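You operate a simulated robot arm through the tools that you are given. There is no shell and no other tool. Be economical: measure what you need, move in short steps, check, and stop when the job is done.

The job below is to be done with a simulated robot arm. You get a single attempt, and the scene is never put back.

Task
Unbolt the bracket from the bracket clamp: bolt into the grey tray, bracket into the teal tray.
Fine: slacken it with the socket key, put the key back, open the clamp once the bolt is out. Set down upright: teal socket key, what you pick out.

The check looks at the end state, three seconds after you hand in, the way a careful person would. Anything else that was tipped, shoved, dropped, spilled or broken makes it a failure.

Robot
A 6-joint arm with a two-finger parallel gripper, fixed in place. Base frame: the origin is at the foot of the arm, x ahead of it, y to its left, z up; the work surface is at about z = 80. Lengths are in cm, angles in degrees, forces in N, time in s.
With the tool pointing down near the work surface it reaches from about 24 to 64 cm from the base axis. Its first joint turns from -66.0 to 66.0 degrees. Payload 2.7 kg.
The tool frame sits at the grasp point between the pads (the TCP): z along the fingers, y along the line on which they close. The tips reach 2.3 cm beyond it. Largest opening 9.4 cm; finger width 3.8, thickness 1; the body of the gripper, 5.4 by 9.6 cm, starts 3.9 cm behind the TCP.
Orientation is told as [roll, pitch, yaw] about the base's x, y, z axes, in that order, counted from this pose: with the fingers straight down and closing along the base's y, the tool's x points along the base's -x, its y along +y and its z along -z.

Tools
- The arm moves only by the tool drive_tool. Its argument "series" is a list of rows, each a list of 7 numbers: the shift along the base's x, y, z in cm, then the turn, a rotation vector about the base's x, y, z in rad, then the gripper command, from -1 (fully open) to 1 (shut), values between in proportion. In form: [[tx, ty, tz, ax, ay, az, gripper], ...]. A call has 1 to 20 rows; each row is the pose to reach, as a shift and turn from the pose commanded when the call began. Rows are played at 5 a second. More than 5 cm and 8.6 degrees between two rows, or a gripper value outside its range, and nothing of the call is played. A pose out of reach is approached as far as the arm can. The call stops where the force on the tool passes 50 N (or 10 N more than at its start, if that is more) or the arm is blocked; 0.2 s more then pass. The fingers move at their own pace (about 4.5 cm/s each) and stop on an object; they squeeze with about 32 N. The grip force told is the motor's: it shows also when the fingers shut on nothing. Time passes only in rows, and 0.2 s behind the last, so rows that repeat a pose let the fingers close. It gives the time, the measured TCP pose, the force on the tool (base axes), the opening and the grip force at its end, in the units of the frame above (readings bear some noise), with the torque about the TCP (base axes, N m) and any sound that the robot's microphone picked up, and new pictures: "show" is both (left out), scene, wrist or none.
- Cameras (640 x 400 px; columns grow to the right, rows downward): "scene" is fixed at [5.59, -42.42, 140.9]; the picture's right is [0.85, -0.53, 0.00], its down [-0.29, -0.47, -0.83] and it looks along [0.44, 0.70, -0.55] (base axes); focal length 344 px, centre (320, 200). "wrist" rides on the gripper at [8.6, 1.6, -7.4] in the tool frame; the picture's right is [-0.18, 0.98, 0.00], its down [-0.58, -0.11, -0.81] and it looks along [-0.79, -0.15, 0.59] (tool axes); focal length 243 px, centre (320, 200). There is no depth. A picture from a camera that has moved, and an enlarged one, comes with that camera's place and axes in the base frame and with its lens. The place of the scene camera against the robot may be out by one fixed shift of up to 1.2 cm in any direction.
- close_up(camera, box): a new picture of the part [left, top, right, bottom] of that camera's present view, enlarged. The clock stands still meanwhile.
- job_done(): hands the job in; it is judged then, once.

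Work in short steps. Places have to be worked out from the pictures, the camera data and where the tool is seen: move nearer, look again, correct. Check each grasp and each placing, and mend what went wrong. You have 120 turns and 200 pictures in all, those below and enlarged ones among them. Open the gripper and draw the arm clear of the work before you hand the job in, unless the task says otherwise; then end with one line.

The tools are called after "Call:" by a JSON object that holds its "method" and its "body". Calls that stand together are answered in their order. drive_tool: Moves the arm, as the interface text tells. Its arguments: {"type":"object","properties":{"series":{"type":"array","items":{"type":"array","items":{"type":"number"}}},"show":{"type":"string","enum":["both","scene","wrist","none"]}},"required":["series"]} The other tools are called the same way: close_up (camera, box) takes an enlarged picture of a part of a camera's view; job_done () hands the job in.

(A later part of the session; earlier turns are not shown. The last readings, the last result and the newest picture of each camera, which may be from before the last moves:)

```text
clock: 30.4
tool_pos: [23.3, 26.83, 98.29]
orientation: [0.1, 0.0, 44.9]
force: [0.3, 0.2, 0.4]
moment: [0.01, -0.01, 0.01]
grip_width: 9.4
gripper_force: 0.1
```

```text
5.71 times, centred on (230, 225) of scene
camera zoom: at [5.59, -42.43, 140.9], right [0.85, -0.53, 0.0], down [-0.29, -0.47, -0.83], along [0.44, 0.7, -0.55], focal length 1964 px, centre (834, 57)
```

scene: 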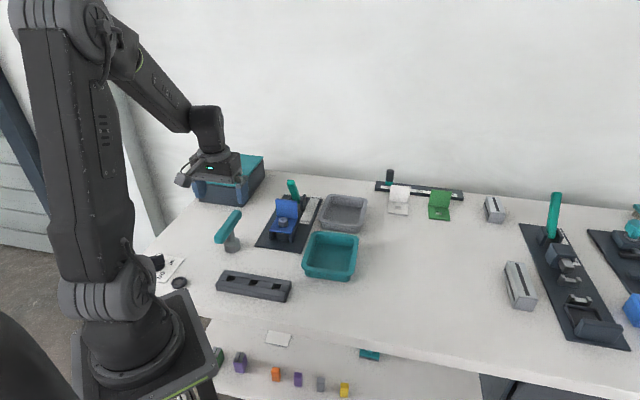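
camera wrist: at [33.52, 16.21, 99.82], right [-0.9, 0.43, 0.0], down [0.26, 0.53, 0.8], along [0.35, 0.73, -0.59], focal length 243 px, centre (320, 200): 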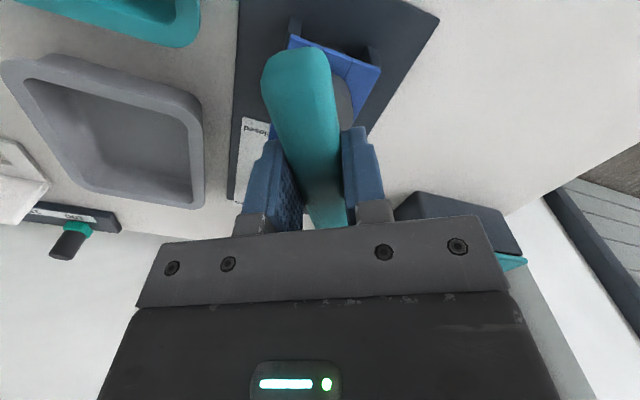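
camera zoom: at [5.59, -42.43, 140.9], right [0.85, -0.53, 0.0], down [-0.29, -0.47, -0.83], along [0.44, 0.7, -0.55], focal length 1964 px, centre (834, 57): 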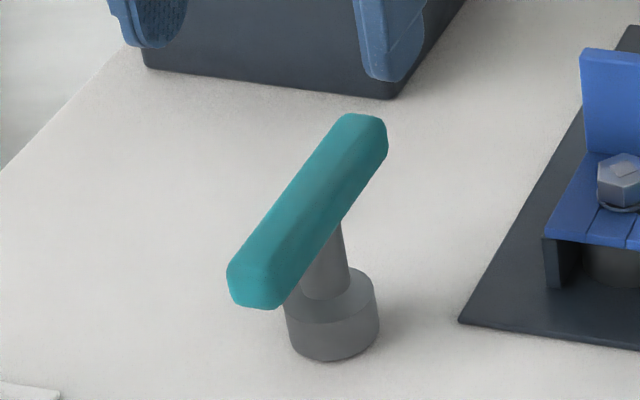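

The key stands back in place. Next I move toward the bolt at yaw 60° and inspect its height, hex angle and the bracket's upright.

Call:
{"method": "drive_tool", "body": {"series": [[3.5, -1.2, 0, 0, 0, 0.1, -1], [7, -2.4, 0, 0, 0, 0.2, -1], [10, -3.6, 0, 0, 0, 0.26, -1], [12.5, -4.5, 0, 0, 0, 0.26, -1], [12.5, -4.5, 0, 0, 0, 0.26, -1]], "show": "wrist"}}

Call:
{"method": "close_up", "body": {"camera": "wrist", "box": [260, 20, 380, 140]}}

Call:
{"method": "close_up", "body": {"camera": "scene", "box": [262, 190, 312, 250]}}

```text
clock: 31.6
tool_pos: [35.8, 22.47, 98.24]
orientation: [0.2, 0.0, 59.8]
force: [-0.2, -0.3, -0.3]
moment: [-0.01, 0.01, 0.03]
grip_width: 9.38
gripper_force: 0.1
camera wrist: at [30.09, 15.8, 105.79], right [-0.76, 0.65, 0.0], down [0.39, 0.45, 0.81], along [0.53, 0.61, -0.59], focal length 243 px, centre (320, 200)
```

wrist: 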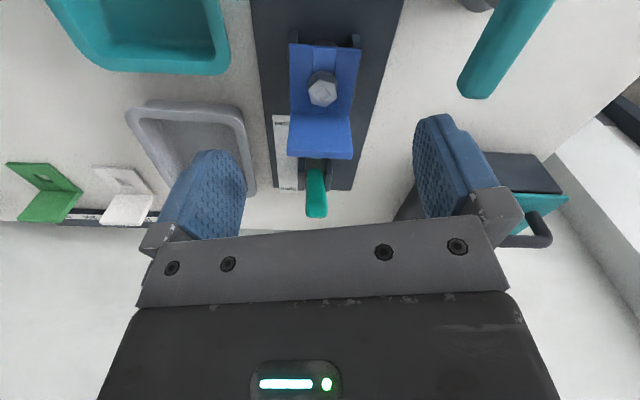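

```text
3.33 times, centred on (320, 80) of wrist
camera zoom: at [30.09, 15.8, 105.79], right [-0.76, 0.65, 0.0], down [0.39, 0.45, 0.81], along [0.53, 0.61, -0.59], focal length 809 px, centre (320, 600)
```

zoom: 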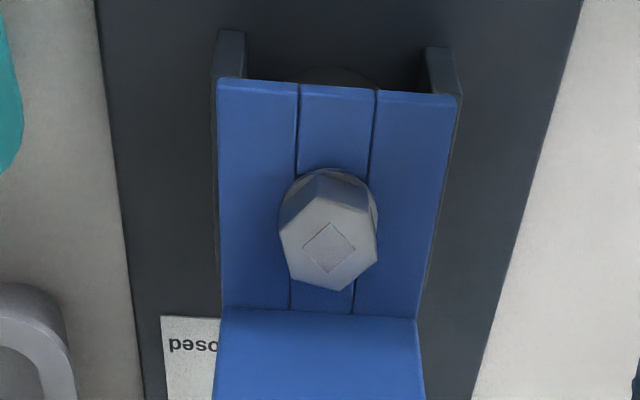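

```text
6.67 times, centred on (287, 220) of scene
camera zoom: at [5.59, -42.43, 140.9], right [0.85, -0.53, 0.0], down [-0.29, -0.47, -0.83], along [0.44, 0.7, -0.55], focal length 2292 px, centre (540, 67)
```

zoom: 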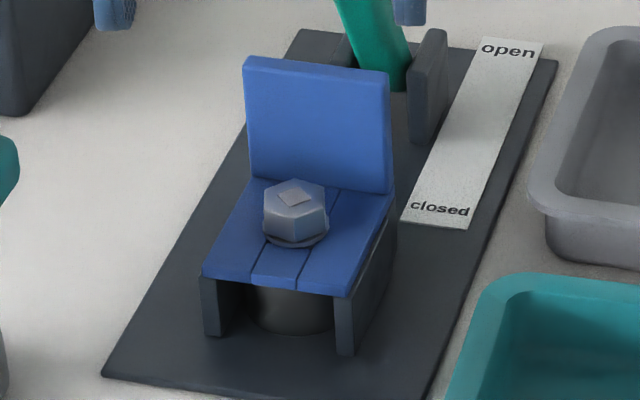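

The bolt is unchanged at about (37.45, 24.7), top z ≈ 85.5, with its mark now grey. The upright's face is about 3 cm behind it, so I half-close the fingers, come above it and descend part way.

Call:
{"method": "drive_tool", "body": {"series": [[0.8, 1, 0, 0, 0, 0, 0.19], [1.5, 2.05, -2, 0, 0, 0, 0.19], [1.5, 2.05, -5, 0, 0, 0, 0.19], [1.5, 2.05, -8, 0, 0, 0, 0.19], [1.5, 2.05, -8, 0, 0, 0, 0.19]], "show": "wrist"}}

Call:
{"method": "close_up", "body": {"camera": "wrist", "box": [230, 60, 410, 240]}}

Call:
{"method": "close_up", "body": {"camera": "scene", "box": [255, 180, 320, 245]}}

```text
clock: 32.8
tool_pos: [37.28, 24.58, 90.56]
orientation: [0.1, 0.0, 59.8]
force: [0.3, 0.1, -0.5]
moment: [0.04, -0.02, -0.02]
grip_width: 3.8
gripper_force: 0.1
camera wrist: at [31.48, 17.9, 97.97], right [-0.76, 0.65, 0.0], down [0.39, 0.45, 0.81], along [0.53, 0.61, -0.59], focal length 243 px, centre (320, 200)
```

wrist: 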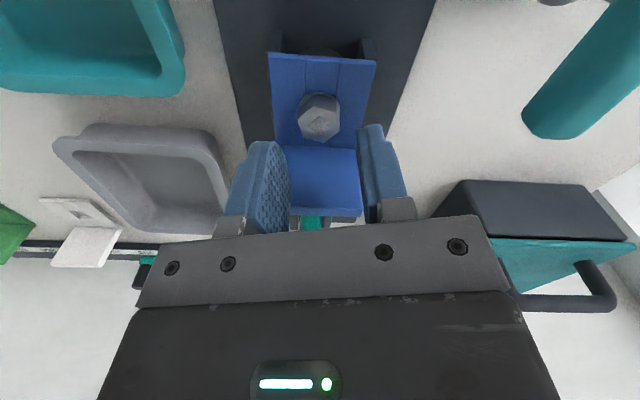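

```text
2.22 times, centred on (320, 150) of wrist
camera zoom: at [31.48, 17.9, 97.97], right [-0.76, 0.65, 0.0], down [0.39, 0.45, 0.81], along [0.53, 0.61, -0.59], focal length 539 px, centre (320, 311)
```

zoom: 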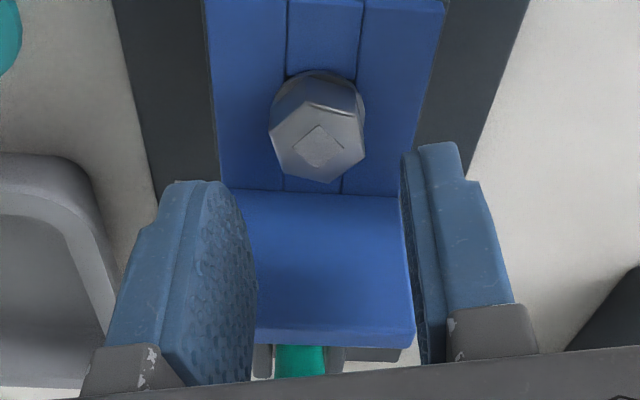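

```text
6.15 times, centred on (288, 212) of scene
camera zoom: at [5.59, -42.42, 140.9], right [0.85, -0.53, 0.0], down [-0.29, -0.47, -0.83], along [0.44, 0.7, -0.55], focal length 2115 px, centre (520, 123)
```

zoom: 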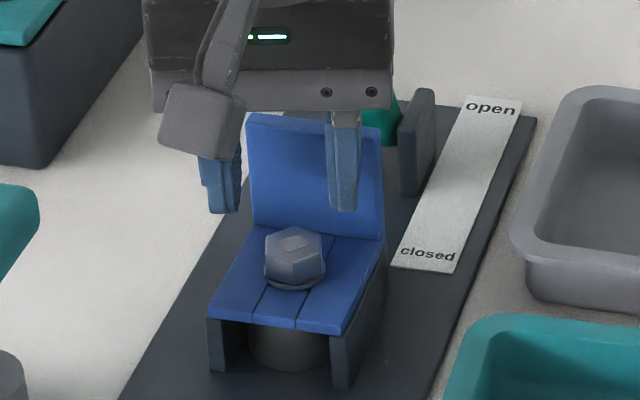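

The bolt is centred between the fingers. I lower the rest, in small steps, to z ≈ 86.7.

Call:
{"method": "drive_tool", "body": {"series": [[0, 0, -1, 0, 0, 0, 0.19], [0, 0, -2, 0, 0, 0, 0.19], [0, 0, -2.8, 0, 0, 0, 0.19], [0, 0, -3.3, 0, 0, 0, 0.19], [0, 0, -3.75, 0, 0, 0, 0.19], [0, 0, -3.75, 0, 0, 0, 0.19]], "show": "wrist"}}

Call:
{"method": "close_up", "body": {"camera": "scene", "box": [255, 180, 320, 245]}}

```text
clock: 34.2
tool_pos: [37.19, 24.53, 86.57]
orientation: [0.1, 0.0, 59.8]
force: [0.3, 0.1, -0.1]
moment: [0.02, -0.01, 0.01]
grip_width: 3.8
gripper_force: 0.1
camera wrist: at [31.4, 17.9, 94.1], right [-0.76, 0.65, 0.0], down [0.39, 0.45, 0.81], along [0.53, 0.61, -0.59], focal length 243 px, centre (320, 200)
```

wrist: 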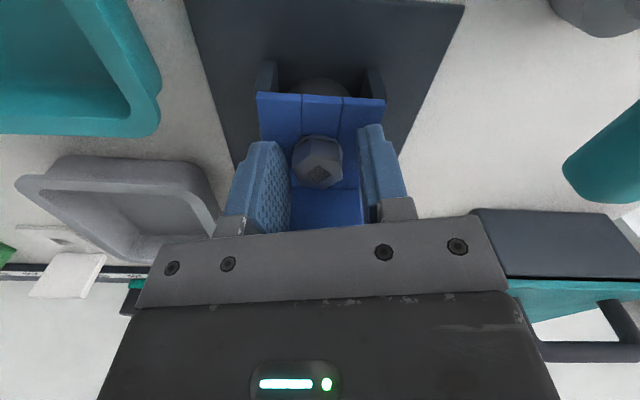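

```text
6.15 times, centred on (288, 212) of scene
camera zoom: at [5.59, -42.42, 140.9], right [0.85, -0.53, 0.0], down [-0.29, -0.47, -0.83], along [0.44, 0.7, -0.55], focal length 2115 px, centre (520, 123)
```

zoom: 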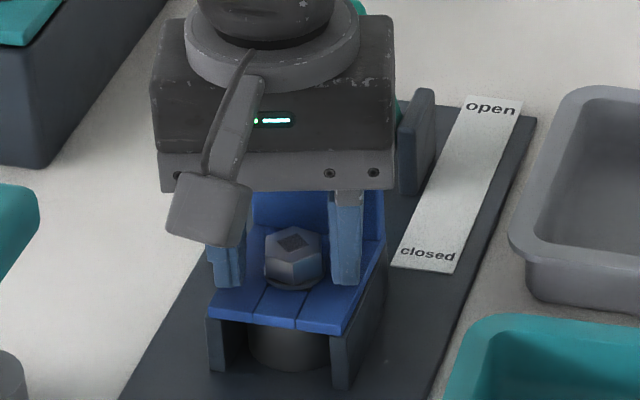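

The fingers straddle the head without contact. I close.

Call:
{"method": "drive_tool", "body": {"series": [[0, 0, 0, 0, 0, 0, 0.6], [0, 0, 0, 0, 0, 0, 1], [0, 0, 0, 0, 0, 0, 1], [0, 0, 0, 0, 0, 0, 1], [0, 0, 0, 0, 0, 0, 1]], "show": "wrist"}}

Call:
{"method": "close_up", "body": {"camera": "scene", "box": [255, 180, 320, 245]}}

```text
clock: 35.4
tool_pos: [37.22, 24.34, 86.77]
orientation: [0.2, 0.0, 59.7]
force: [21.3, -17.3, -2.3]
moment: [-0.37, -0.33, -0.07]
grip_width: 2.33
gripper_force: 32.2
camera wrist: at [31.52, 17.8, 94.11], right [-0.76, 0.65, 0.0], down [0.39, 0.45, 0.81], along [0.53, 0.61, -0.59], focal length 243 px, centre (320, 200)
```

wrist: 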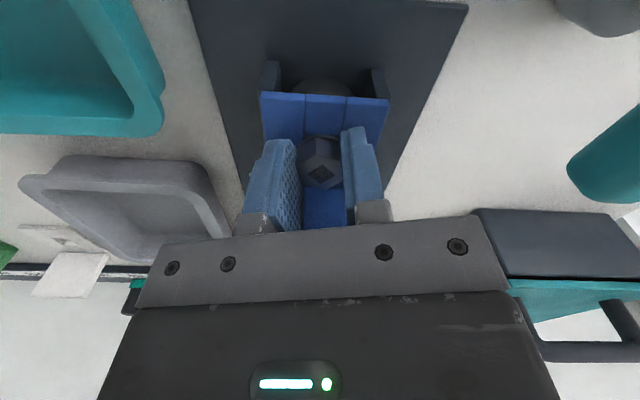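

```text
6.15 times, centred on (288, 212) of scene
camera zoom: at [5.64, -42.46, 140.89], right [0.85, -0.53, 0.0], down [-0.3, -0.47, -0.83], along [0.44, 0.71, -0.55], focal length 2115 px, centre (520, 123)
```

zoom: 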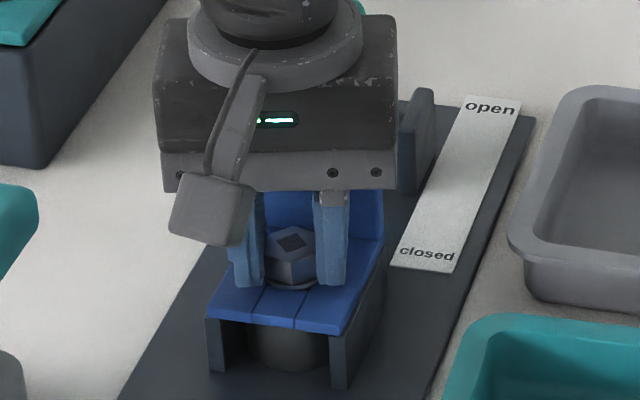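

Gripped on the flats (2.33 cm), with a side force. I shift 0.15 cm to relieve it, then lift slowly.

Call:
{"method": "drive_tool", "body": {"series": [[0.1, -0.06, 0, 0, 0, 0, 1], [0.17, -0.12, 0, 0, 0, 0, 1], [0.17, -0.12, 0.15, 0, 0, 0, 1], [0.17, -0.12, 0.3, 0, 0, 0, 1]], "show": "none"}}

```text
clock: 36.4
tool_pos: [37.21, 24.32, 86.74]
orientation: [0.5, 0.3, 59.7]
force: [10.9, -5.1, -21.5]
moment: [-0.09, -0.23, -0.03]
grip_width: 2.35
gripper_force: 31.4
```

It resists with 21 N while some side force remains. I relieve the side force fully and try a slightly firmer pull.

Call:
{"method": "drive_tool", "body": {"series": [[0.12, -0.05, 0, 0, 0, 0, 1], [0.12, -0.05, 0.1, 0, 0, 0, 1], [0.12, -0.05, 0.2, 0, 0, 0, 1], [0.12, -0.05, 0.3, 0, 0, 0, 1]], "show": "none"}}

Call:
{"method": "close_up", "body": {"camera": "scene", "box": [255, 180, 320, 245]}}

```text
clock: 37.4
tool_pos: [37.25, 24.34, 87.07]
orientation: [0.2, 0.2, 59.9]
force: [-7.4, 7.8, -21.7]
moment: [0.06, 0.14, 0.06]
grip_width: 2.34
gripper_force: 31.7
```

```text
6.15 times, centred on (288, 212) of scene
camera zoom: at [5.6, -42.39, 140.92], right [0.85, -0.53, 0.0], down [-0.29, -0.47, -0.83], along [0.44, 0.7, -0.55], focal length 2115 px, centre (520, 123)
```

zoom: 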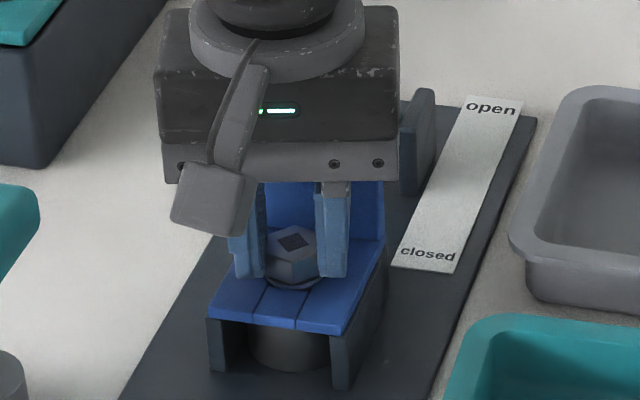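

The fingers slid up while the bolt stayed, so it is still threaded. I lower back onto the head and unscrew further by hand, turning about the bolt axis.

Call:
{"method": "drive_tool", "body": {"series": [[-0.05, 0.05, -0.4, 0, 0, 0, 1], [0.0, 0.03, -0.45, 0, 0, 0.13, 1], [0.05, 0.01, -0.45, 0, 0, 0.26, 1], [0.11, 0.0, -0.45, 0, 0, 0.39, 1], [0.18, -0.01, -0.45, 0, 0, 0.52, 1], [0.24, 0.0, -0.45, 0, 0, 0.65, 1], [0.3, 0.01, -0.45, 0, 0, 0.78, 1], [0.36, 0.03, -0.45, 0, 0, 0.91, 1], [0.4, 0.05, -0.45, 0, 0, 1.04, 1]], "show": "none"}}

Call:
{"method": "close_up", "body": {"camera": "scene", "box": [255, 180, 320, 245]}}

```text
clock: 39.4
tool_pos: [37.77, 24.36, 86.85]
orientation: [0.4, 0.0, 119.6]
force: [-26.6, 1.7, 16.6]
moment: [0.08, 0.51, 0.07]
grip_width: 2.27
gripper_force: 31.9
```

```text
6.15 times, centred on (288, 212) of scene
camera zoom: at [5.51, -42.43, 140.91], right [0.85, -0.53, 0.0], down [-0.29, -0.47, -0.83], along [0.44, 0.7, -0.55], focal length 2115 px, centre (520, 123)
```

zoom: 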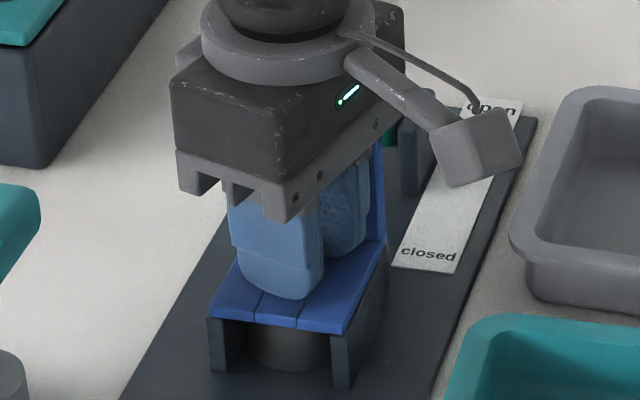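

Turned 60° with almost no torque. I relieve the side load and test the pull again.

Call:
{"method": "drive_tool", "body": {"series": [[-0.12, 0, 0.1, 0, 0, 0, 1], [-0.2, 0, 0.2, 0, 0, 0, 1], [-0.2, 0, 0.4, 0, 0, 0, 1], [-0.2, 0, 0.6, 0, 0, 0, 1]], "show": "wrist"}}

Call:
{"method": "close_up", "body": {"camera": "wrist", "box": [260, 90, 400, 230]}}

```text
clock: 40.4
tool_pos: [37.79, 24.37, 87.32]
orientation: [0.2, 0.1, 119.3]
force: [4.3, -2.3, -20.3]
moment: [-0.17, -0.13, -0.03]
grip_width: 2.36
gripper_force: 32.1
camera wrist: at [40.55, 16.12, 94.82], right [-0.95, -0.32, 0.0], down [-0.19, 0.56, 0.81], along [-0.26, 0.76, -0.59], focal length 243 px, centre (320, 200)
```

wrist: 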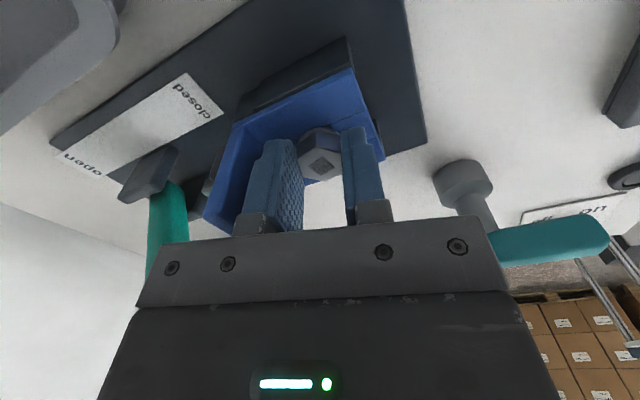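

```text
2.86 times, centred on (330, 160) of wrist
camera zoom: at [40.55, 16.12, 94.82], right [-0.95, -0.32, 0.0], down [-0.19, 0.56, 0.81], along [-0.26, 0.76, -0.59], focal length 693 px, centre (291, 314)
```

zoom: 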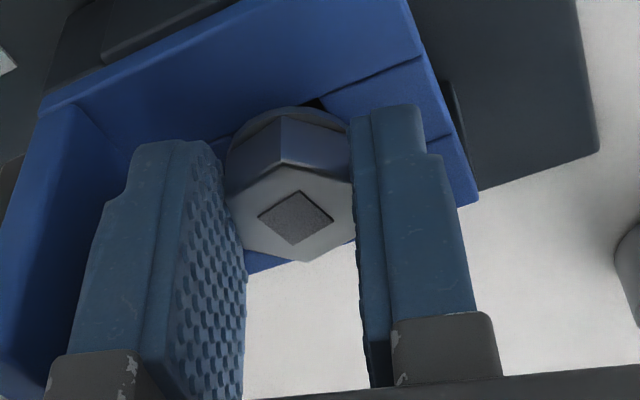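

The bolt turned with the fingers but they slipped upward at 20 N, so it needs more unscrewing. I open slightly and lift clear, to re-grip at the far end of the wrist range for a long stroke.

Call:
{"method": "drive_tool", "body": {"series": [[0, 0, 0, 0, 0, 0, 0.36], [0, 0, 0, 0, 0, 0, 0.36], [0, 0, 1.5, 0, 0, 0, 0.36], [0, 0, 4.5, 0, 0, 0, 0.36], [0, 0, 6, 0, 0, 0, 0.36], [0, 0, 6, 0, 0, 0, 0.36]], "show": "wrist"}}

Call:
{"method": "close_up", "body": {"camera": "scene", "box": [255, 180, 320, 245]}}

Call:
{"method": "close_up", "body": {"camera": "wrist", "box": [260, 40, 400, 180]}}

```text
clock: 41.8
tool_pos: [37.52, 24.56, 93.37]
orientation: [0.1, -0.1, 119.4]
force: [0.4, -0.5, -0.4]
moment: [-0.01, 0.0, 0.05]
grip_width: 3.02
gripper_force: 0.0
camera wrist: at [40.44, 16.28, 100.81], right [-0.95, -0.32, 0.0], down [-0.19, 0.56, 0.81], along [-0.26, 0.76, -0.59], focal length 243 px, centre (320, 200)
```

wrist: 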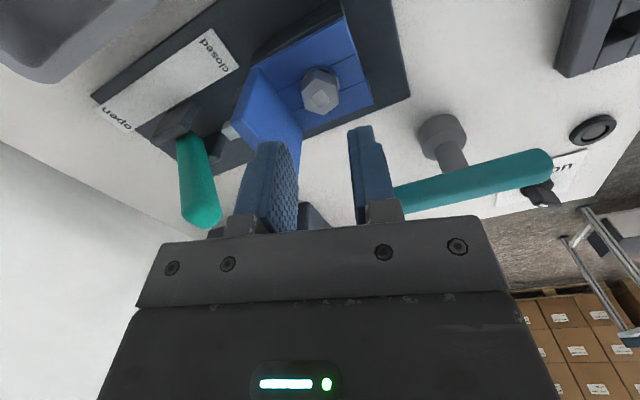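

```text
6.15 times, centred on (288, 212) of scene
camera zoom: at [5.59, -42.42, 140.9], right [0.85, -0.53, 0.0], down [-0.29, -0.47, -0.83], along [0.44, 0.7, -0.55], focal length 2115 px, centre (520, 123)
```

zoom: 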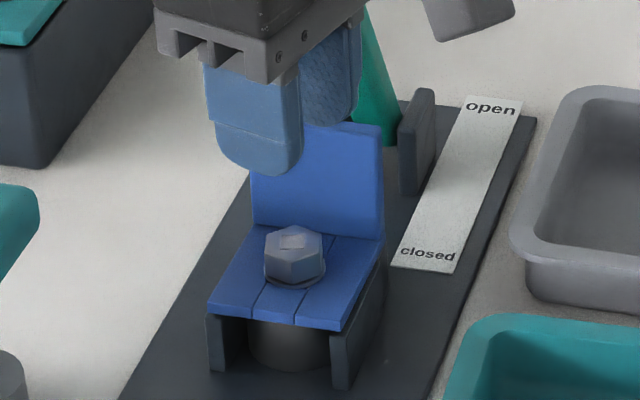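

```text
2.86 times, centred on (330, 110) of wrist
camera zoom: at [40.44, 16.28, 100.81], right [-0.95, -0.32, 0.0], down [-0.19, 0.56, 0.81], along [-0.26, 0.76, -0.59], focal length 693 px, centre (291, 457)
```

zoom: 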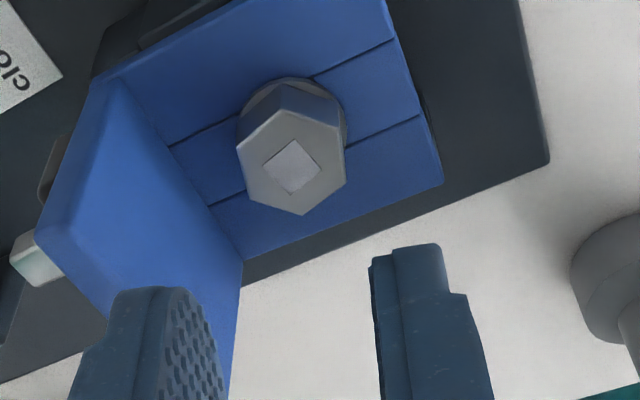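

Bolt axis confirmed at about (37.5, 24.8). While up here I unwind the wrist by −240° for a long unscrewing stroke.

Call:
{"method": "drive_tool", "body": {"series": [[0, 0, 0, 0, 0, -0.14, 0.36], [0, 0, 0, 0, 0, -0.28, 0.36], [0, 0, 0, 0, 0, -0.42, 0.36], [0, 0, 0, 0, 0, -0.56, 0.36], [0, 0, 0, 0, 0, -0.7, 0.36], [0, 0, 0, 0, 0, -0.84, 0.36], [0, 0, 0, 0, 0, -0.98, 0.36], [0, 0, 0, 0, 0, -1.12, 0.36], [0, 0, 0, 0, 0, -1.26, 0.36], [0, 0, 0, 0, 0, -1.4, 0.36], [0, 0, 0, 0, 0, -1.54, 0.36], [0, 0, 0, 0, 0, -1.68, 0.36], [0, 0, 0, 0, 0, -1.82, 0.36], [0, 0, 0, 0, 0, -1.96, 0.36], [0, 0, 0, 0, 0, -2.094, 0.36]], "show": "none"}}

Call:
{"method": "drive_tool", "body": {"series": [[0, 0, 0, 0, 0, -0.14, 0.36], [0, 0, 0, 0, 0, -0.28, 0.36], [0, 0, 0, 0, 0, -0.42, 0.36], [0, 0, 0, 0, 0, -0.56, 0.36], [0, 0, 0, 0, 0, -0.7, 0.36], [0, 0, 0, 0, 0, -0.84, 0.36], [0, 0, 0, 0, 0, -0.98, 0.36], [0, 0, 0, 0, 0, -1.12, 0.36], [0, 0, 0, 0, 0, -1.26, 0.36], [0, 0, 0, 0, 0, -1.4, 0.36], [0, 0, 0, 0, 0, -1.54, 0.36], [0, 0, 0, 0, 0, -1.68, 0.36], [0, 0, 0, 0, 0, -1.82, 0.36], [0, 0, 0, 0, 0, -1.96, 0.36], [0, 0, 0, 0, 0, -2.094, 0.36], [0, 0, 0, 0, 0, -2.094, 0.36]], "show": "both"}}

```text
clock: 45.0
tool_pos: [37.59, 24.53, 93.26]
orientation: [0.1, 0.0, -0.9]
force: [0.5, 0.5, -0.9]
moment: [0.0, 0.05, 0.02]
grip_width: 3.02
gripper_force: 0.0
```

```text
clock: 48.4
tool_pos: [37.61, 24.4, 93.39]
orientation: [0.1, -0.1, -120.6]
force: [-0.2, 0.0, -0.2]
moment: [0.0, 0.01, -0.01]
grip_width: 2.99
gripper_force: 0.2
camera wrist: at [43.46, 31.08, 100.85], right [0.75, -0.66, 0.0], down [-0.39, -0.44, 0.81], along [-0.53, -0.61, -0.59], focal length 243 px, centre (320, 200)
```

scene: 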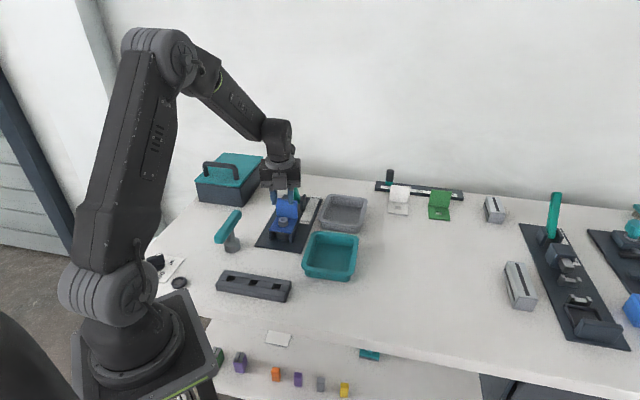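
wrist: 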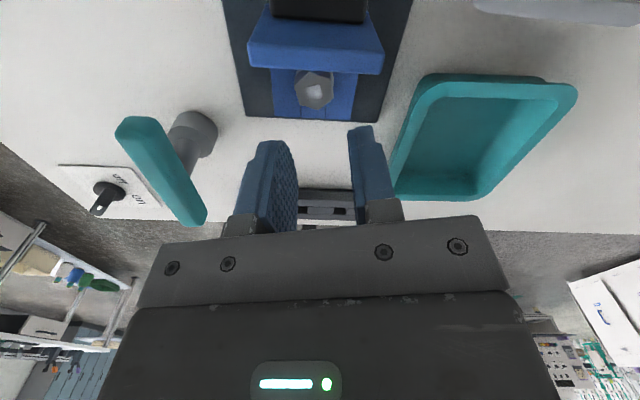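

At this yaw the camera would come down near the lever, so I use yaw −60° instead. I rotate +60°, centre on the bolt, and descend.

Call:
{"method": "drive_tool", "body": {"series": [[0, 0, 0, 0, 0, 0.14, 0.42], [0, 0.1, 0, 0, 0, 0.28, 0.42], [-0.1, 0.2, 0, 0, 0, 0.42, 0.42], [-0.15, 0.25, 0, 0, 0, 0.56, 0.42], [-0.15, 0.25, 0, 0, 0, 0.7, 0.42], [-0.15, 0.25, 0, 0, 0, 0.84, 0.42], [-0.15, 0.25, 0, 0, 0, 0.98, 0.42], [-0.15, 0.25, 0, 0, 0, 1.058, 0.42], [-0.15, 0.25, -2.5, 0, 0, 1.058, 0.42], [-0.15, 0.25, -2.5, 0, 0, 1.058, 0.42]], "show": "wrist"}}

Call:
{"method": "close_up", "body": {"camera": "wrist", "box": [230, 60, 410, 240]}}

```text
clock: 50.6
tool_pos: [37.51, 24.7, 90.84]
orientation: [0.2, 0.0, -59.9]
force: [0.0, -0.2, -0.5]
moment: [0.01, 0.0, 0.0]
grip_width: 2.71
gripper_force: 0.1
camera wrist: at [34.59, 33.02, 98.38], right [0.94, 0.33, 0.0], down [0.2, -0.56, 0.81], along [0.27, -0.76, -0.59], focal length 243 px, centre (320, 200)
```

wrist: 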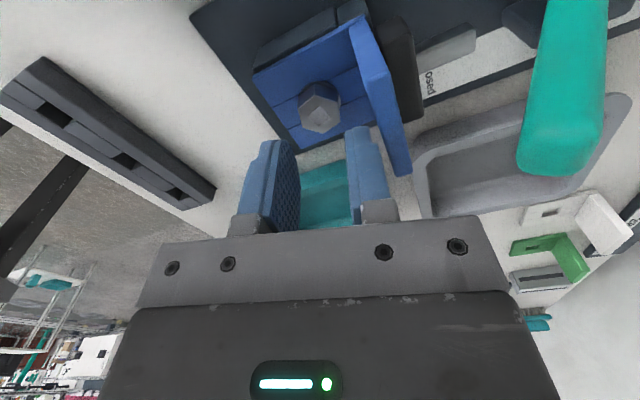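

```text
2.22 times, centred on (320, 150) of wrist
camera zoom: at [34.59, 33.02, 98.38], right [0.94, 0.33, 0.0], down [0.2, -0.56, 0.81], along [0.27, -0.76, -0.59], focal length 539 px, centre (320, 311)
```

zoom: 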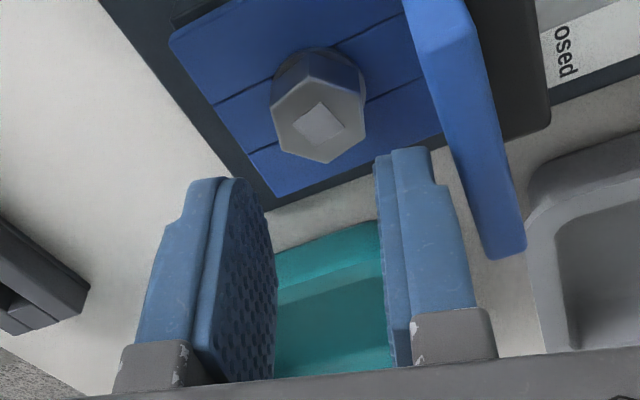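

Aligned. I descend around the head, then close.

Call:
{"method": "drive_tool", "body": {"series": [[-0.05, -0.03, -1.5, 0, 0, 0, 0.42], [-0.05, -0.03, -3, 0, 0, 0, 0.42], [-0.05, -0.03, -3.7, 0, 0, 0, 0.42], [-0.05, -0.03, -4.15, 0, 0, 0, 0.42], [-0.05, -0.03, -4.15, 0, 0, 0, 1], [-0.05, -0.03, -4.15, 0, 0, 0, 1], [-0.05, -0.03, -4.15, 0, 0, 0, 1]], "show": "wrist"}}

```text
clock: 52.2
tool_pos: [37.49, 24.66, 86.73]
orientation: [0.2, -0.1, -60.0]
force: [-1.8, 0.6, 3.8]
moment: [0.04, 0.04, -0.06]
grip_width: 2.31
gripper_force: 31.9
camera wrist: at [34.6, 33.0, 94.19], right [0.94, 0.33, 0.0], down [0.19, -0.56, 0.81], along [0.27, -0.76, -0.59], focal length 243 px, centre (320, 200)
```

wrist: 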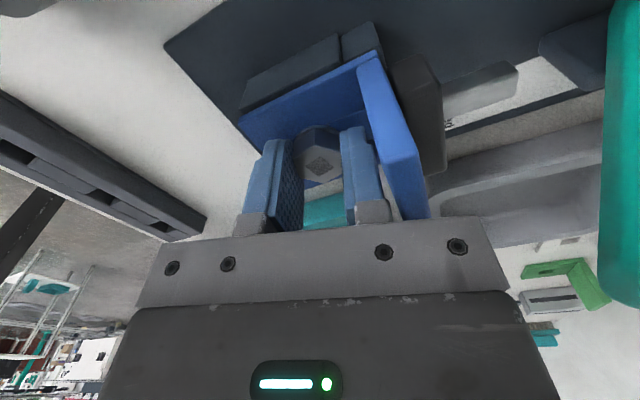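

Centred grip. I unscrew 120° in place.

Call:
{"method": "drive_tool", "body": {"series": [[0, 0.03, 0, 0, 0, 0.14, 1], [0, 0.05, 0, 0, 0, 0.28, 1], [0, 0.08, 0, 0, 0, 0.42, 1], [0, 0.08, 0, 0, 0, 0.56, 1], [0, 0.08, 0, 0, 0, 0.7, 1], [0, 0.08, 0.02, 0, 0, 0.84, 1], [0, 0.08, 0.02, 0, 0, 0.98, 1], [0, 0.08, 0.04, 0, 0, 1.12, 1], [0, 0.08, 0.04, 0, 0, 1.26, 1], [0, 0.08, 0.05, 0, 0, 1.4, 1], [0, 0.08, 0.05, 0, 0, 1.54, 1], [0, 0.08, 0.05, 0, 0, 1.68, 1], [0, 0.08, 0.06, 0, 0, 1.82, 1], [0, 0.08, 0.06, 0, 0, 1.96, 1], [0, 0.08, 0.06, 0, 0, 2.094, 1]], "show": "wrist"}}

```text
clock: 55.4
tool_pos: [37.51, 24.76, 86.84]
orientation: [0.0, -0.2, 60.1]
force: [13.4, 6.5, 8.2]
moment: [0.04, -0.13, 0.0]
grip_width: 2.29
gripper_force: 32.5
camera wrist: at [31.81, 18.14, 94.29], right [-0.76, 0.65, 0.0], down [0.38, 0.45, 0.81], along [0.52, 0.62, -0.59], focal length 243 px, centre (320, 200)
```

wrist: 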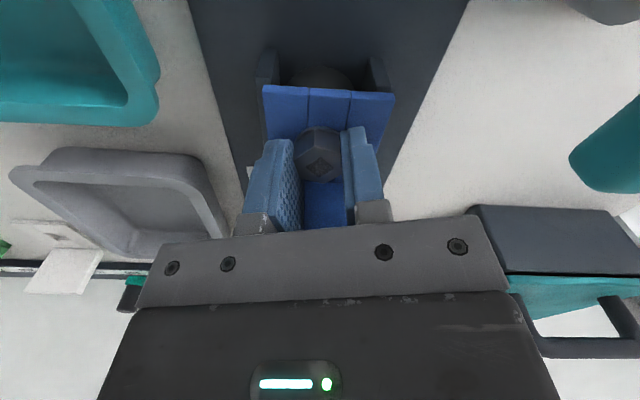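

Turned smoothly, with a slight upward push of 8 N, which fits the bolt rising. I turn another 120°.

Call:
{"method": "drive_tool", "body": {"series": [[0.05, 0.0, 0.05, 0, 0, 0.14, 1], [0.05, 0.0, 0.07, 0, 0, 0.28, 1], [0.05, 0.0, 0.08, 0, 0, 0.42, 1], [0.05, 0, 0.1, 0, 0, 0.56, 1], [0.05, 0, 0.1, 0, 0, 0.7, 1], [0.05, 0, 0.11, 0, 0, 0.84, 1], [0.05, 0, 0.12, 0, 0, 0.98, 1], [0.05, 0, 0.13, 0, 0, 1.12, 1], [0.05, 0, 0.14, 0, 0, 1.26, 1], [0.05, 0, 0.15, 0, 0, 1.4, 1], [0.05, 0, 0.16, 0, 0, 1.54, 1], [0.05, 0, 0.17, 0, 0, 1.68, 1], [0.05, 0, 0.18, 0, 0, 1.82, 1], [0.05, 0, 0.19, 0, 0, 1.96, 1], [0.05, 0, 0.2, 0, 0, 2.094, 1]], "show": "wrist"}}

Call:
{"method": "close_up", "body": {"camera": "wrist", "box": [240, 90, 400, 230]}}

Call:
{"method": "close_up", "body": {"camera": "scene", "box": [255, 180, 320, 245]}}

```text
clock: 58.6
tool_pos: [37.41, 24.7, 86.89]
orientation: [0.2, -0.1, -179.9]
force: [1.5, 12.1, 0.8]
moment: [0.25, 0.04, -0.02]
grip_width: 2.33
gripper_force: 31.7
camera wrist: at [46.11, 23.24, 94.48], right [-0.18, -0.98, 0.0], down [-0.58, 0.11, 0.81], along [-0.79, 0.14, -0.59], focal length 243 px, centre (320, 200)
```

wrist: 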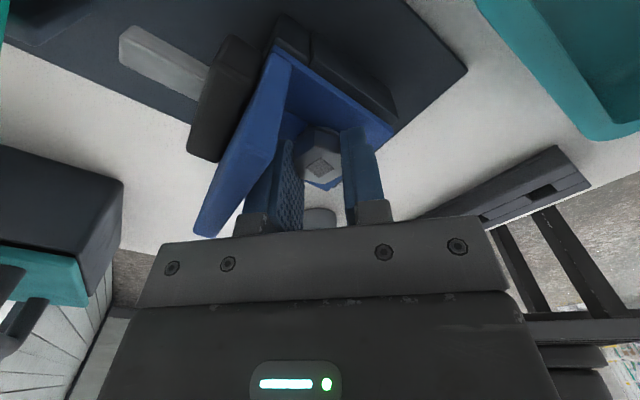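

```text
2.86 times, centred on (320, 160) of wrist
camera zoom: at [46.11, 23.24, 94.48], right [-0.18, -0.98, 0.0], down [-0.58, 0.11, 0.81], along [-0.79, 0.14, -0.59], focal length 693 px, centre (320, 314)
```

zoom: 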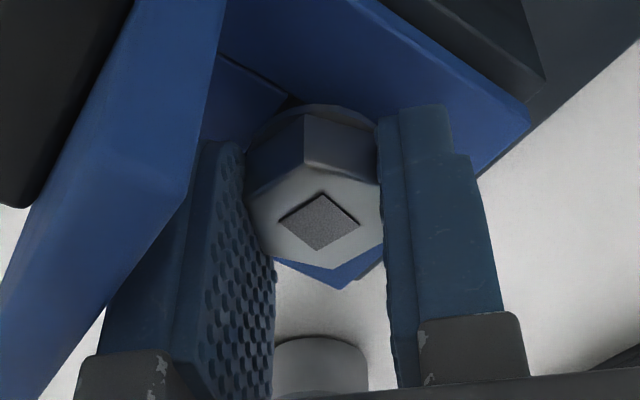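

```text
6.15 times, centred on (288, 212) of scene
camera zoom: at [5.59, -42.4, 140.91], right [0.85, -0.53, 0.0], down [-0.29, -0.47, -0.83], along [0.44, 0.7, -0.55], focal length 2115 px, centre (520, 123)
```

zoom: 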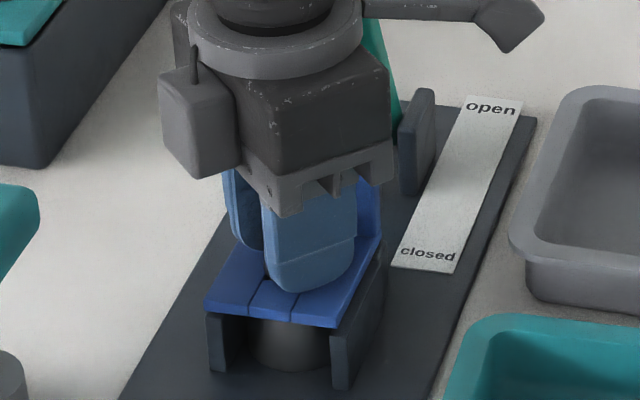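

Total turn is now about 450°. I test the pull with the side load relieved.

Call:
{"method": "drive_tool", "body": {"series": [[0, 0.1, 0.1, 0, 0, 0, 1], [0, 0.1, 0.25, 0, 0, 0, 1], [0, 0.1, 0.4, 0, 0, 0, 1], [0, 0.1, 0.6, 0, 0, 0, 1], [0, 0.1, 0.8, 0, 0, 0, 1]], "show": "none"}}

Call:
{"method": "close_up", "body": {"camera": "wrist", "box": [240, 90, 400, 230]}}

```text
clock: 59.8
tool_pos: [37.41, 24.69, 87.67]
orientation: [0.4, -0.2, 180.0]
force: [1.1, 6.9, -20.9]
moment: [0.12, 0.02, 0.01]
grip_width: 2.33
gripper_force: 32.2
```

```text
2.86 times, centred on (320, 160) of wrist
camera zoom: at [46.02, 23.23, 95.14], right [-0.18, -0.98, 0.01], down [-0.58, 0.11, 0.81], along [-0.79, 0.15, -0.59], focal length 693 px, centre (320, 314)
```

zoom: 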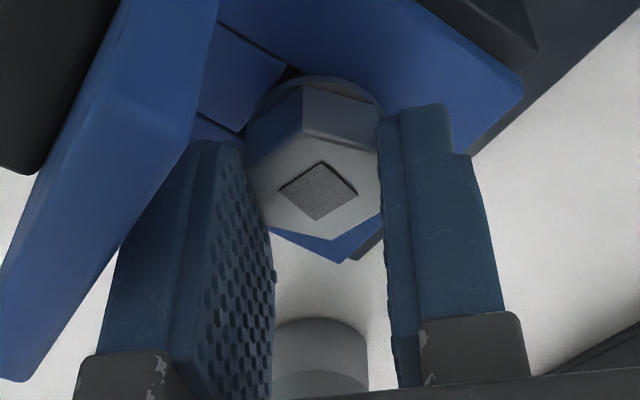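

The bolt's top seems to have risen slightly (≈86.0), but the thread still holds. I release, lift, and look at the gap under the head.

Call:
{"method": "drive_tool", "body": {"series": [[0, 0, 0, 0, 0, 0, 0.36], [0, 0, 0, 0, 0, 0, 0.36], [0, 0, 1.5, 0, 0, 0, 0.36], [0, 0, 4.5, 0, 0, 0, 0.36], [0, 0, 6, 0, 0, 0, 0.36], [0, 0, 6, 0, 0, 0, 0.36]], "show": "none"}}

Call:
{"method": "close_up", "body": {"camera": "scene", "box": [270, 200, 306, 240]}}

Call:
{"method": "close_up", "body": {"camera": "wrist", "box": [260, 30, 400, 170]}}

```text
clock: 61.2
tool_pos: [37.28, 24.72, 93.92]
orientation: [0.1, 0.0, 180.0]
force: [-0.3, 1.2, 0.2]
moment: [0.0, 0.0, 0.02]
grip_width: 3.0
gripper_force: 0.1
```

```text
10.00 times, centred on (288, 220) of scene
camera zoom: at [5.59, -42.42, 140.9], right [0.85, -0.53, 0.0], down [-0.29, -0.47, -0.83], along [0.44, 0.7, -0.55], focal length 3437 px, centre (640, 0)
```

zoom: 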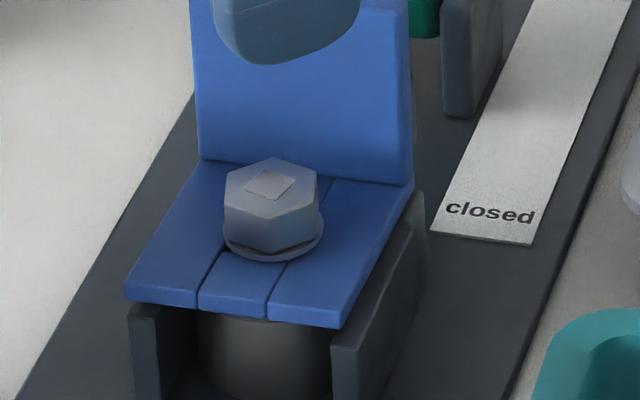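

```text
2.86 times, centred on (330, 100) of wrist
camera zoom: at [46.08, 23.32, 101.3], right [-0.18, -0.98, 0.0], down [-0.58, 0.11, 0.81], along [-0.79, 0.15, -0.59], focal length 693 px, centre (291, 486)
```

zoom: 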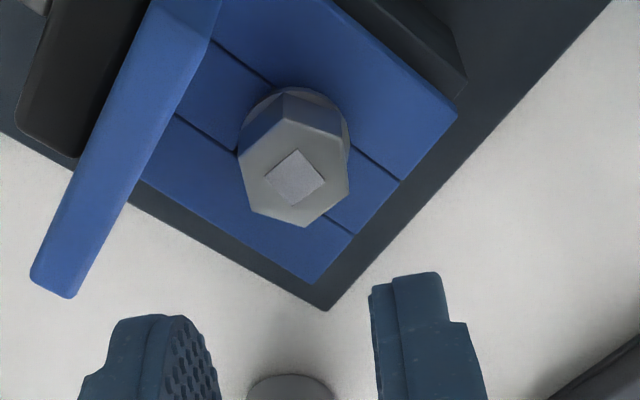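

The head has risen about 0.3–0.4 cm, so hand unscrewing is working. I unwind the wrist −240° and repeat the stroke.

Call:
{"method": "drive_tool", "body": {"series": [[0, 0, 0, 0, 0, -0.149, 0.42], [0, 0, 0, 0, 0, -0.298, 0.42], [0, 0, 0, 0, 0, -0.447, 0.42], [0, 0, 0, 0, 0, -0.596, 0.42], [0, 0, 0, 0, 0, -0.745, 0.42], [0, 0, 0, 0, 0, -0.894, 0.42], [0, 0, 0, 0, 0, -1.043, 0.42], [0, 0, 0, 0, 0, -1.192, 0.42], [0, 0, 0, 0, 0, -1.341, 0.42], [0, 0, 0, 0, 0, -1.49, 0.42], [0, 0, 0, 0, 0, -1.639, 0.42], [0, 0, 0, 0, 0, -1.788, 0.42], [0, 0, 0, 0, 0, -1.937, 0.42], [0, 0, 0, 0, 0, -2.094, 0.42]], "show": "none"}}

Call:
{"method": "drive_tool", "body": {"series": [[0, 0, 0, 0, 0, -0.149, 0.42], [0, 0, 0, 0, 0, -0.298, 0.42], [0, 0, 0, 0, 0, -0.447, 0.42], [0, 0, 0, 0, 0, -0.596, 0.42], [0, 0, 0, 0, 0, -0.745, 0.42], [0, 0, 0, 0, 0, -0.894, 0.42], [0, 0, 0, 0, 0, -1.043, 0.42], [0, 0, 0, 0, 0, -1.192, 0.42], [0, 0, 0, 0, 0, -1.341, 0.42], [0, 0, 0, 0, 0, -1.49, 0.42], [0, 0, 0, 0, 0, -1.639, 0.42], [0, 0, 0, 0, 0, -1.788, 0.42], [0, 0, 0, 0, 0, -1.937, 0.42], [0, 0, 0, 0, 0, -2.094, 0.42], [0, 0, 0, 0, 0, -2.094, 0.42]], "show": "none"}}

```text
refused: row 14 steps farther than a row can; nothing moved
```

```text
refused: row 14 steps farther than a row can; nothing moved
```

The last step was just too big; I resend with an even split.

Call:
{"method": "drive_tool", "body": {"series": [[0, 0, 0, 0, 0, -0.149, 0.42], [0, 0, 0, 0, 0, -0.298, 0.42], [0, 0, 0, 0, 0, -0.447, 0.42], [0, 0, 0, 0, 0, -0.596, 0.42], [0, 0, 0, 0, 0, -0.745, 0.42], [0, 0, 0, 0, 0, -0.894, 0.42], [0, 0, 0, 0, 0, -1.043, 0.42], [0, 0, 0, 0, 0, -1.192, 0.42], [0, 0, 0, 0, 0, -1.341, 0.42], [0, 0, 0, 0, 0, -1.49, 0.42], [0, 0, 0, 0, 0, -1.639, 0.42], [0, 0, 0, 0, 0, -1.788, 0.42], [0, 0, 0, 0, 0, -1.937, 0.42], [0, 0, 0, 0, 0, -2.08, 0.42], [0, 0, 0, 0, 0, -2.094, 0.42]], "show": "none"}}

Call:
{"method": "drive_tool", "body": {"series": [[0, 0, 0, 0, 0, -0.149, 0.42], [0, 0, 0, 0, 0, -0.298, 0.42], [0, 0, 0, 0, 0, -0.447, 0.42], [0, 0, 0, 0, 0, -0.596, 0.42], [0, 0, 0, 0, 0, -0.745, 0.42], [0, 0, 0, 0, 0, -0.894, 0.42], [0, 0, 0, 0, 0, -1.043, 0.42], [0, 0, 0, 0, 0, -1.192, 0.42], [0, 0, 0, 0, 0, -1.341, 0.42], [0, 0, 0, 0, 0, -1.49, 0.42], [0, 0, 0, 0, 0, -1.639, 0.42], [0, 0, 0, 0, 0, -1.788, 0.42], [0, 0, 0, 0, 0, -1.937, 0.42], [0, 0, 0, 0, 0, -2.08, 0.42], [0, 0, 0, 0, 0, -2.094, 0.42], [0, 0, 0, 0, 0, -2.094, 0.42]], "show": "none"}}

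Call:
{"method": "close_up", "body": {"camera": "wrist", "box": [240, 30, 400, 190]}}

```text
clock: 64.4
tool_pos: [37.53, 24.78, 93.85]
orientation: [0.1, -0.1, 59.9]
force: [-0.2, 0.3, -0.8]
moment: [-0.01, 0.04, -0.04]
grip_width: 2.74
gripper_force: 0.0
```

```text
clock: 67.8
tool_pos: [37.33, 24.81, 93.78]
orientation: [0.2, 0.0, -60.1]
force: [0.2, -0.5, -0.6]
moment: [0.01, -0.03, 0.02]
grip_width: 2.71
gripper_force: 0.0
```

```text
2.50 times, centred on (320, 110) of wrist
camera zoom: at [34.57, 33.22, 101.28], right [0.94, 0.33, 0.0], down [0.19, -0.56, 0.81], along [0.27, -0.76, -0.59], focal length 606 px, centre (320, 425)
```

zoom: 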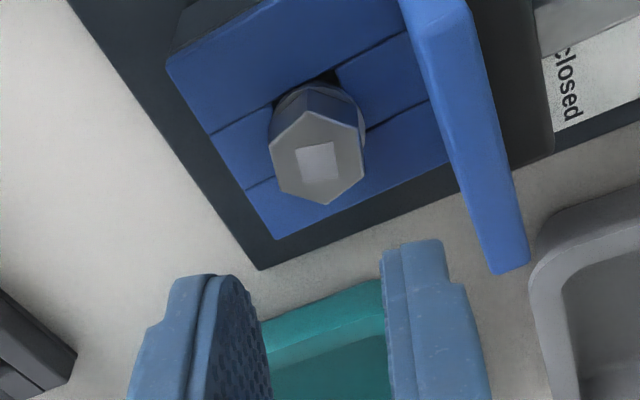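

The hole under the head is now visible, so the bolt is rising. I descend, grip, and turn another 240°.

Call:
{"method": "drive_tool", "body": {"series": [[0.06, -0.05, -2.5, 0, 0, 0, 0.42], [0.06, -0.05, -5, 0, 0, 0, 0.42], [0.06, -0.05, -6.2, 0, 0, 0, 0.42], [0.06, -0.05, -6.9, 0, 0, 0, 0.42], [0.06, -0.05, -6.9, 0, 0, 0, 1], [0.06, -0.05, -6.9, 0, 0, 0, 1], [0.06, -0.05, -6.9, 0, 0, 0, 1]], "show": "wrist"}}

```text
clock: 69.4
tool_pos: [37.58, 24.77, 86.79]
orientation: [-0.1, 0.0, -60.0]
force: [-15.2, -6.4, 5.2]
moment: [-0.12, 0.27, 0.0]
grip_width: 2.29
gripper_force: 32.2
camera wrist: at [34.61, 33.08, 94.3], right [0.94, 0.33, 0.0], down [0.2, -0.56, 0.81], along [0.27, -0.76, -0.59], focal length 243 px, centre (320, 200)
```

wrist: 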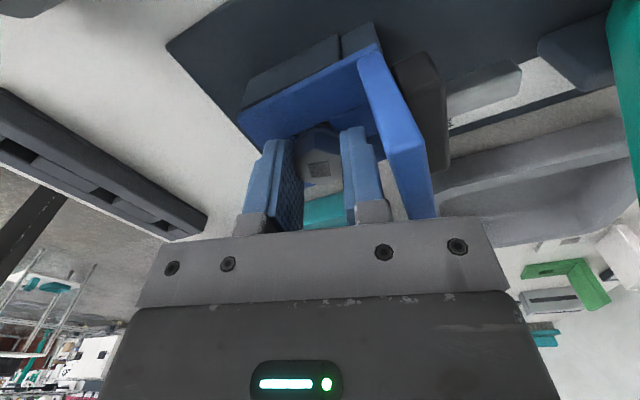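

Gripped. I relieve the side load and turn 240° in two calls, letting z rise a little.

Call:
{"method": "drive_tool", "body": {"series": [[-0.1, -0.04, 0.02, 0, 0, 0.14, 1], [-0.1, -0.04, 0.03, 0, 0, 0.28, 1], [-0.1, -0.04, 0.04, 0, 0, 0.42, 1], [-0.1, -0.04, 0.06, 0, 0, 0.56, 1], [-0.1, -0.04, 0.07, 0, 0, 0.7, 1], [-0.1, -0.02, 0.08, 0, 0, 0.84, 1], [-0.1, 0, 0.09, 0, 0, 0.98, 1], [-0.1, 0, 0.1, 0, 0, 1.12, 1], [-0.1, 0, 0.12, 0, 0, 1.26, 1], [-0.1, 0, 0.13, 0, 0, 1.4, 1], [-0.1, 0, 0.14, 0, 0, 1.54, 1], [-0.1, 0, 0.15, 0, 0, 1.68, 1], [-0.1, 0, 0.16, 0, 0, 1.82, 1], [-0.1, 0, 0.18, 0, 0, 1.96, 1], [-0.1, 0, 0.18, 0, 0, 2.094, 1]], "show": "none"}}

Call:
{"method": "drive_tool", "body": {"series": [[0, 0, 0.02, 0, 0, 0.14, 1], [0, 0, 0.03, 0, 0, 0.28, 1], [0, 0, 0.04, 0, 0, 0.42, 1], [0, 0, 0.06, 0, 0, 0.56, 1], [0, 0, 0.07, 0, 0, 0.7, 1], [0, 0, 0.08, 0, 0, 0.84, 1], [0, 0, 0.09, 0, 0, 0.98, 1], [0, 0, 0.1, 0, 0, 1.12, 1], [0, 0, 0.12, 0, 0, 1.26, 1], [0, 0, 0.13, 0, 0, 1.4, 1], [0, 0, 0.14, 0, 0, 1.54, 1], [0, 0, 0.15, 0, 0, 1.68, 1], [0, 0, 0.16, 0, 0, 1.82, 1], [0, 0, 0.18, 0, 0, 1.96, 1], [0, 0, 0.18, 0, 0, 2.094, 1]], "show": "none"}}

Call:
{"method": "close_up", "body": {"camera": "wrist", "box": [240, 90, 400, 230]}}

```text
clock: 72.6
tool_pos: [37.6, 24.71, 87.04]
orientation: [0.1, 0.1, 60.3]
force: [12.6, 0.2, -16.2]
moment: [0.1, -0.32, -0.02]
grip_width: 2.3
gripper_force: 32.3
```

```text
clock: 75.8
tool_pos: [37.45, 24.82, 87.06]
orientation: [0.1, -0.1, -179.9]
force: [3.4, 2.5, -12.6]
moment: [0.09, -0.22, 0.0]
grip_width: 2.28
gripper_force: 31.9
```

```text
2.86 times, centred on (320, 160) of wrist
camera zoom: at [46.12, 23.25, 94.66], right [-0.18, -0.98, 0.0], down [-0.58, 0.11, 0.81], along [-0.79, 0.14, -0.59], focal length 693 px, centre (320, 314)
```

zoom: 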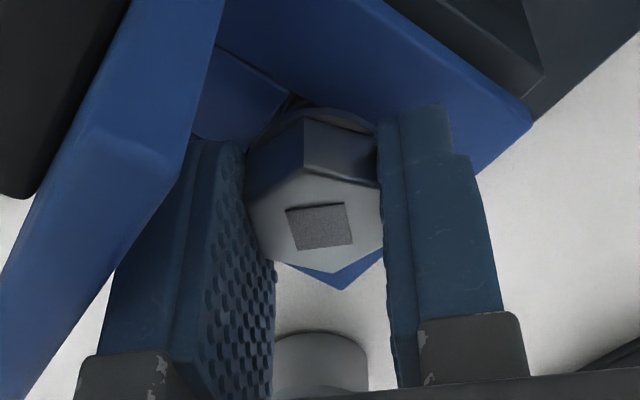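

The bolt top is now about 86.3, a steady rise. I try the pull again.

Call:
{"method": "drive_tool", "body": {"series": [[0, 0.03, 0.1, 0, 0, 0, 1], [0, 0.03, 0.25, 0, 0, 0, 1], [0, 0.03, 0.4, 0, 0, 0, 1], [0, 0.03, 0.6, 0, 0, 0, 1]], "show": "none"}}

Call:
{"method": "close_up", "body": {"camera": "wrist", "box": [240, 90, 400, 230]}}

```text
clock: 76.8
tool_pos: [37.41, 24.85, 87.69]
orientation: [0.3, -0.2, 179.9]
force: [0.3, 0.4, -22.1]
moment: [0.03, 0.03, -0.01]
grip_width: 2.3
gripper_force: 32.0
```

```text
2.86 times, centred on (320, 160) of wrist
camera zoom: at [46.05, 23.23, 95.2], right [-0.18, -0.98, 0.01], down [-0.58, 0.11, 0.81], along [-0.79, 0.15, -0.59], focal length 693 px, centre (320, 314)
```

zoom: 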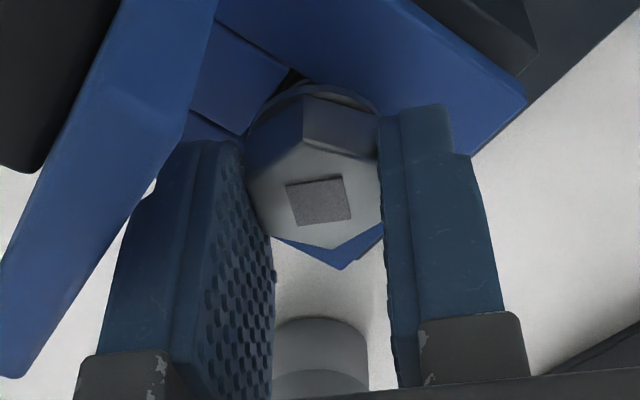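

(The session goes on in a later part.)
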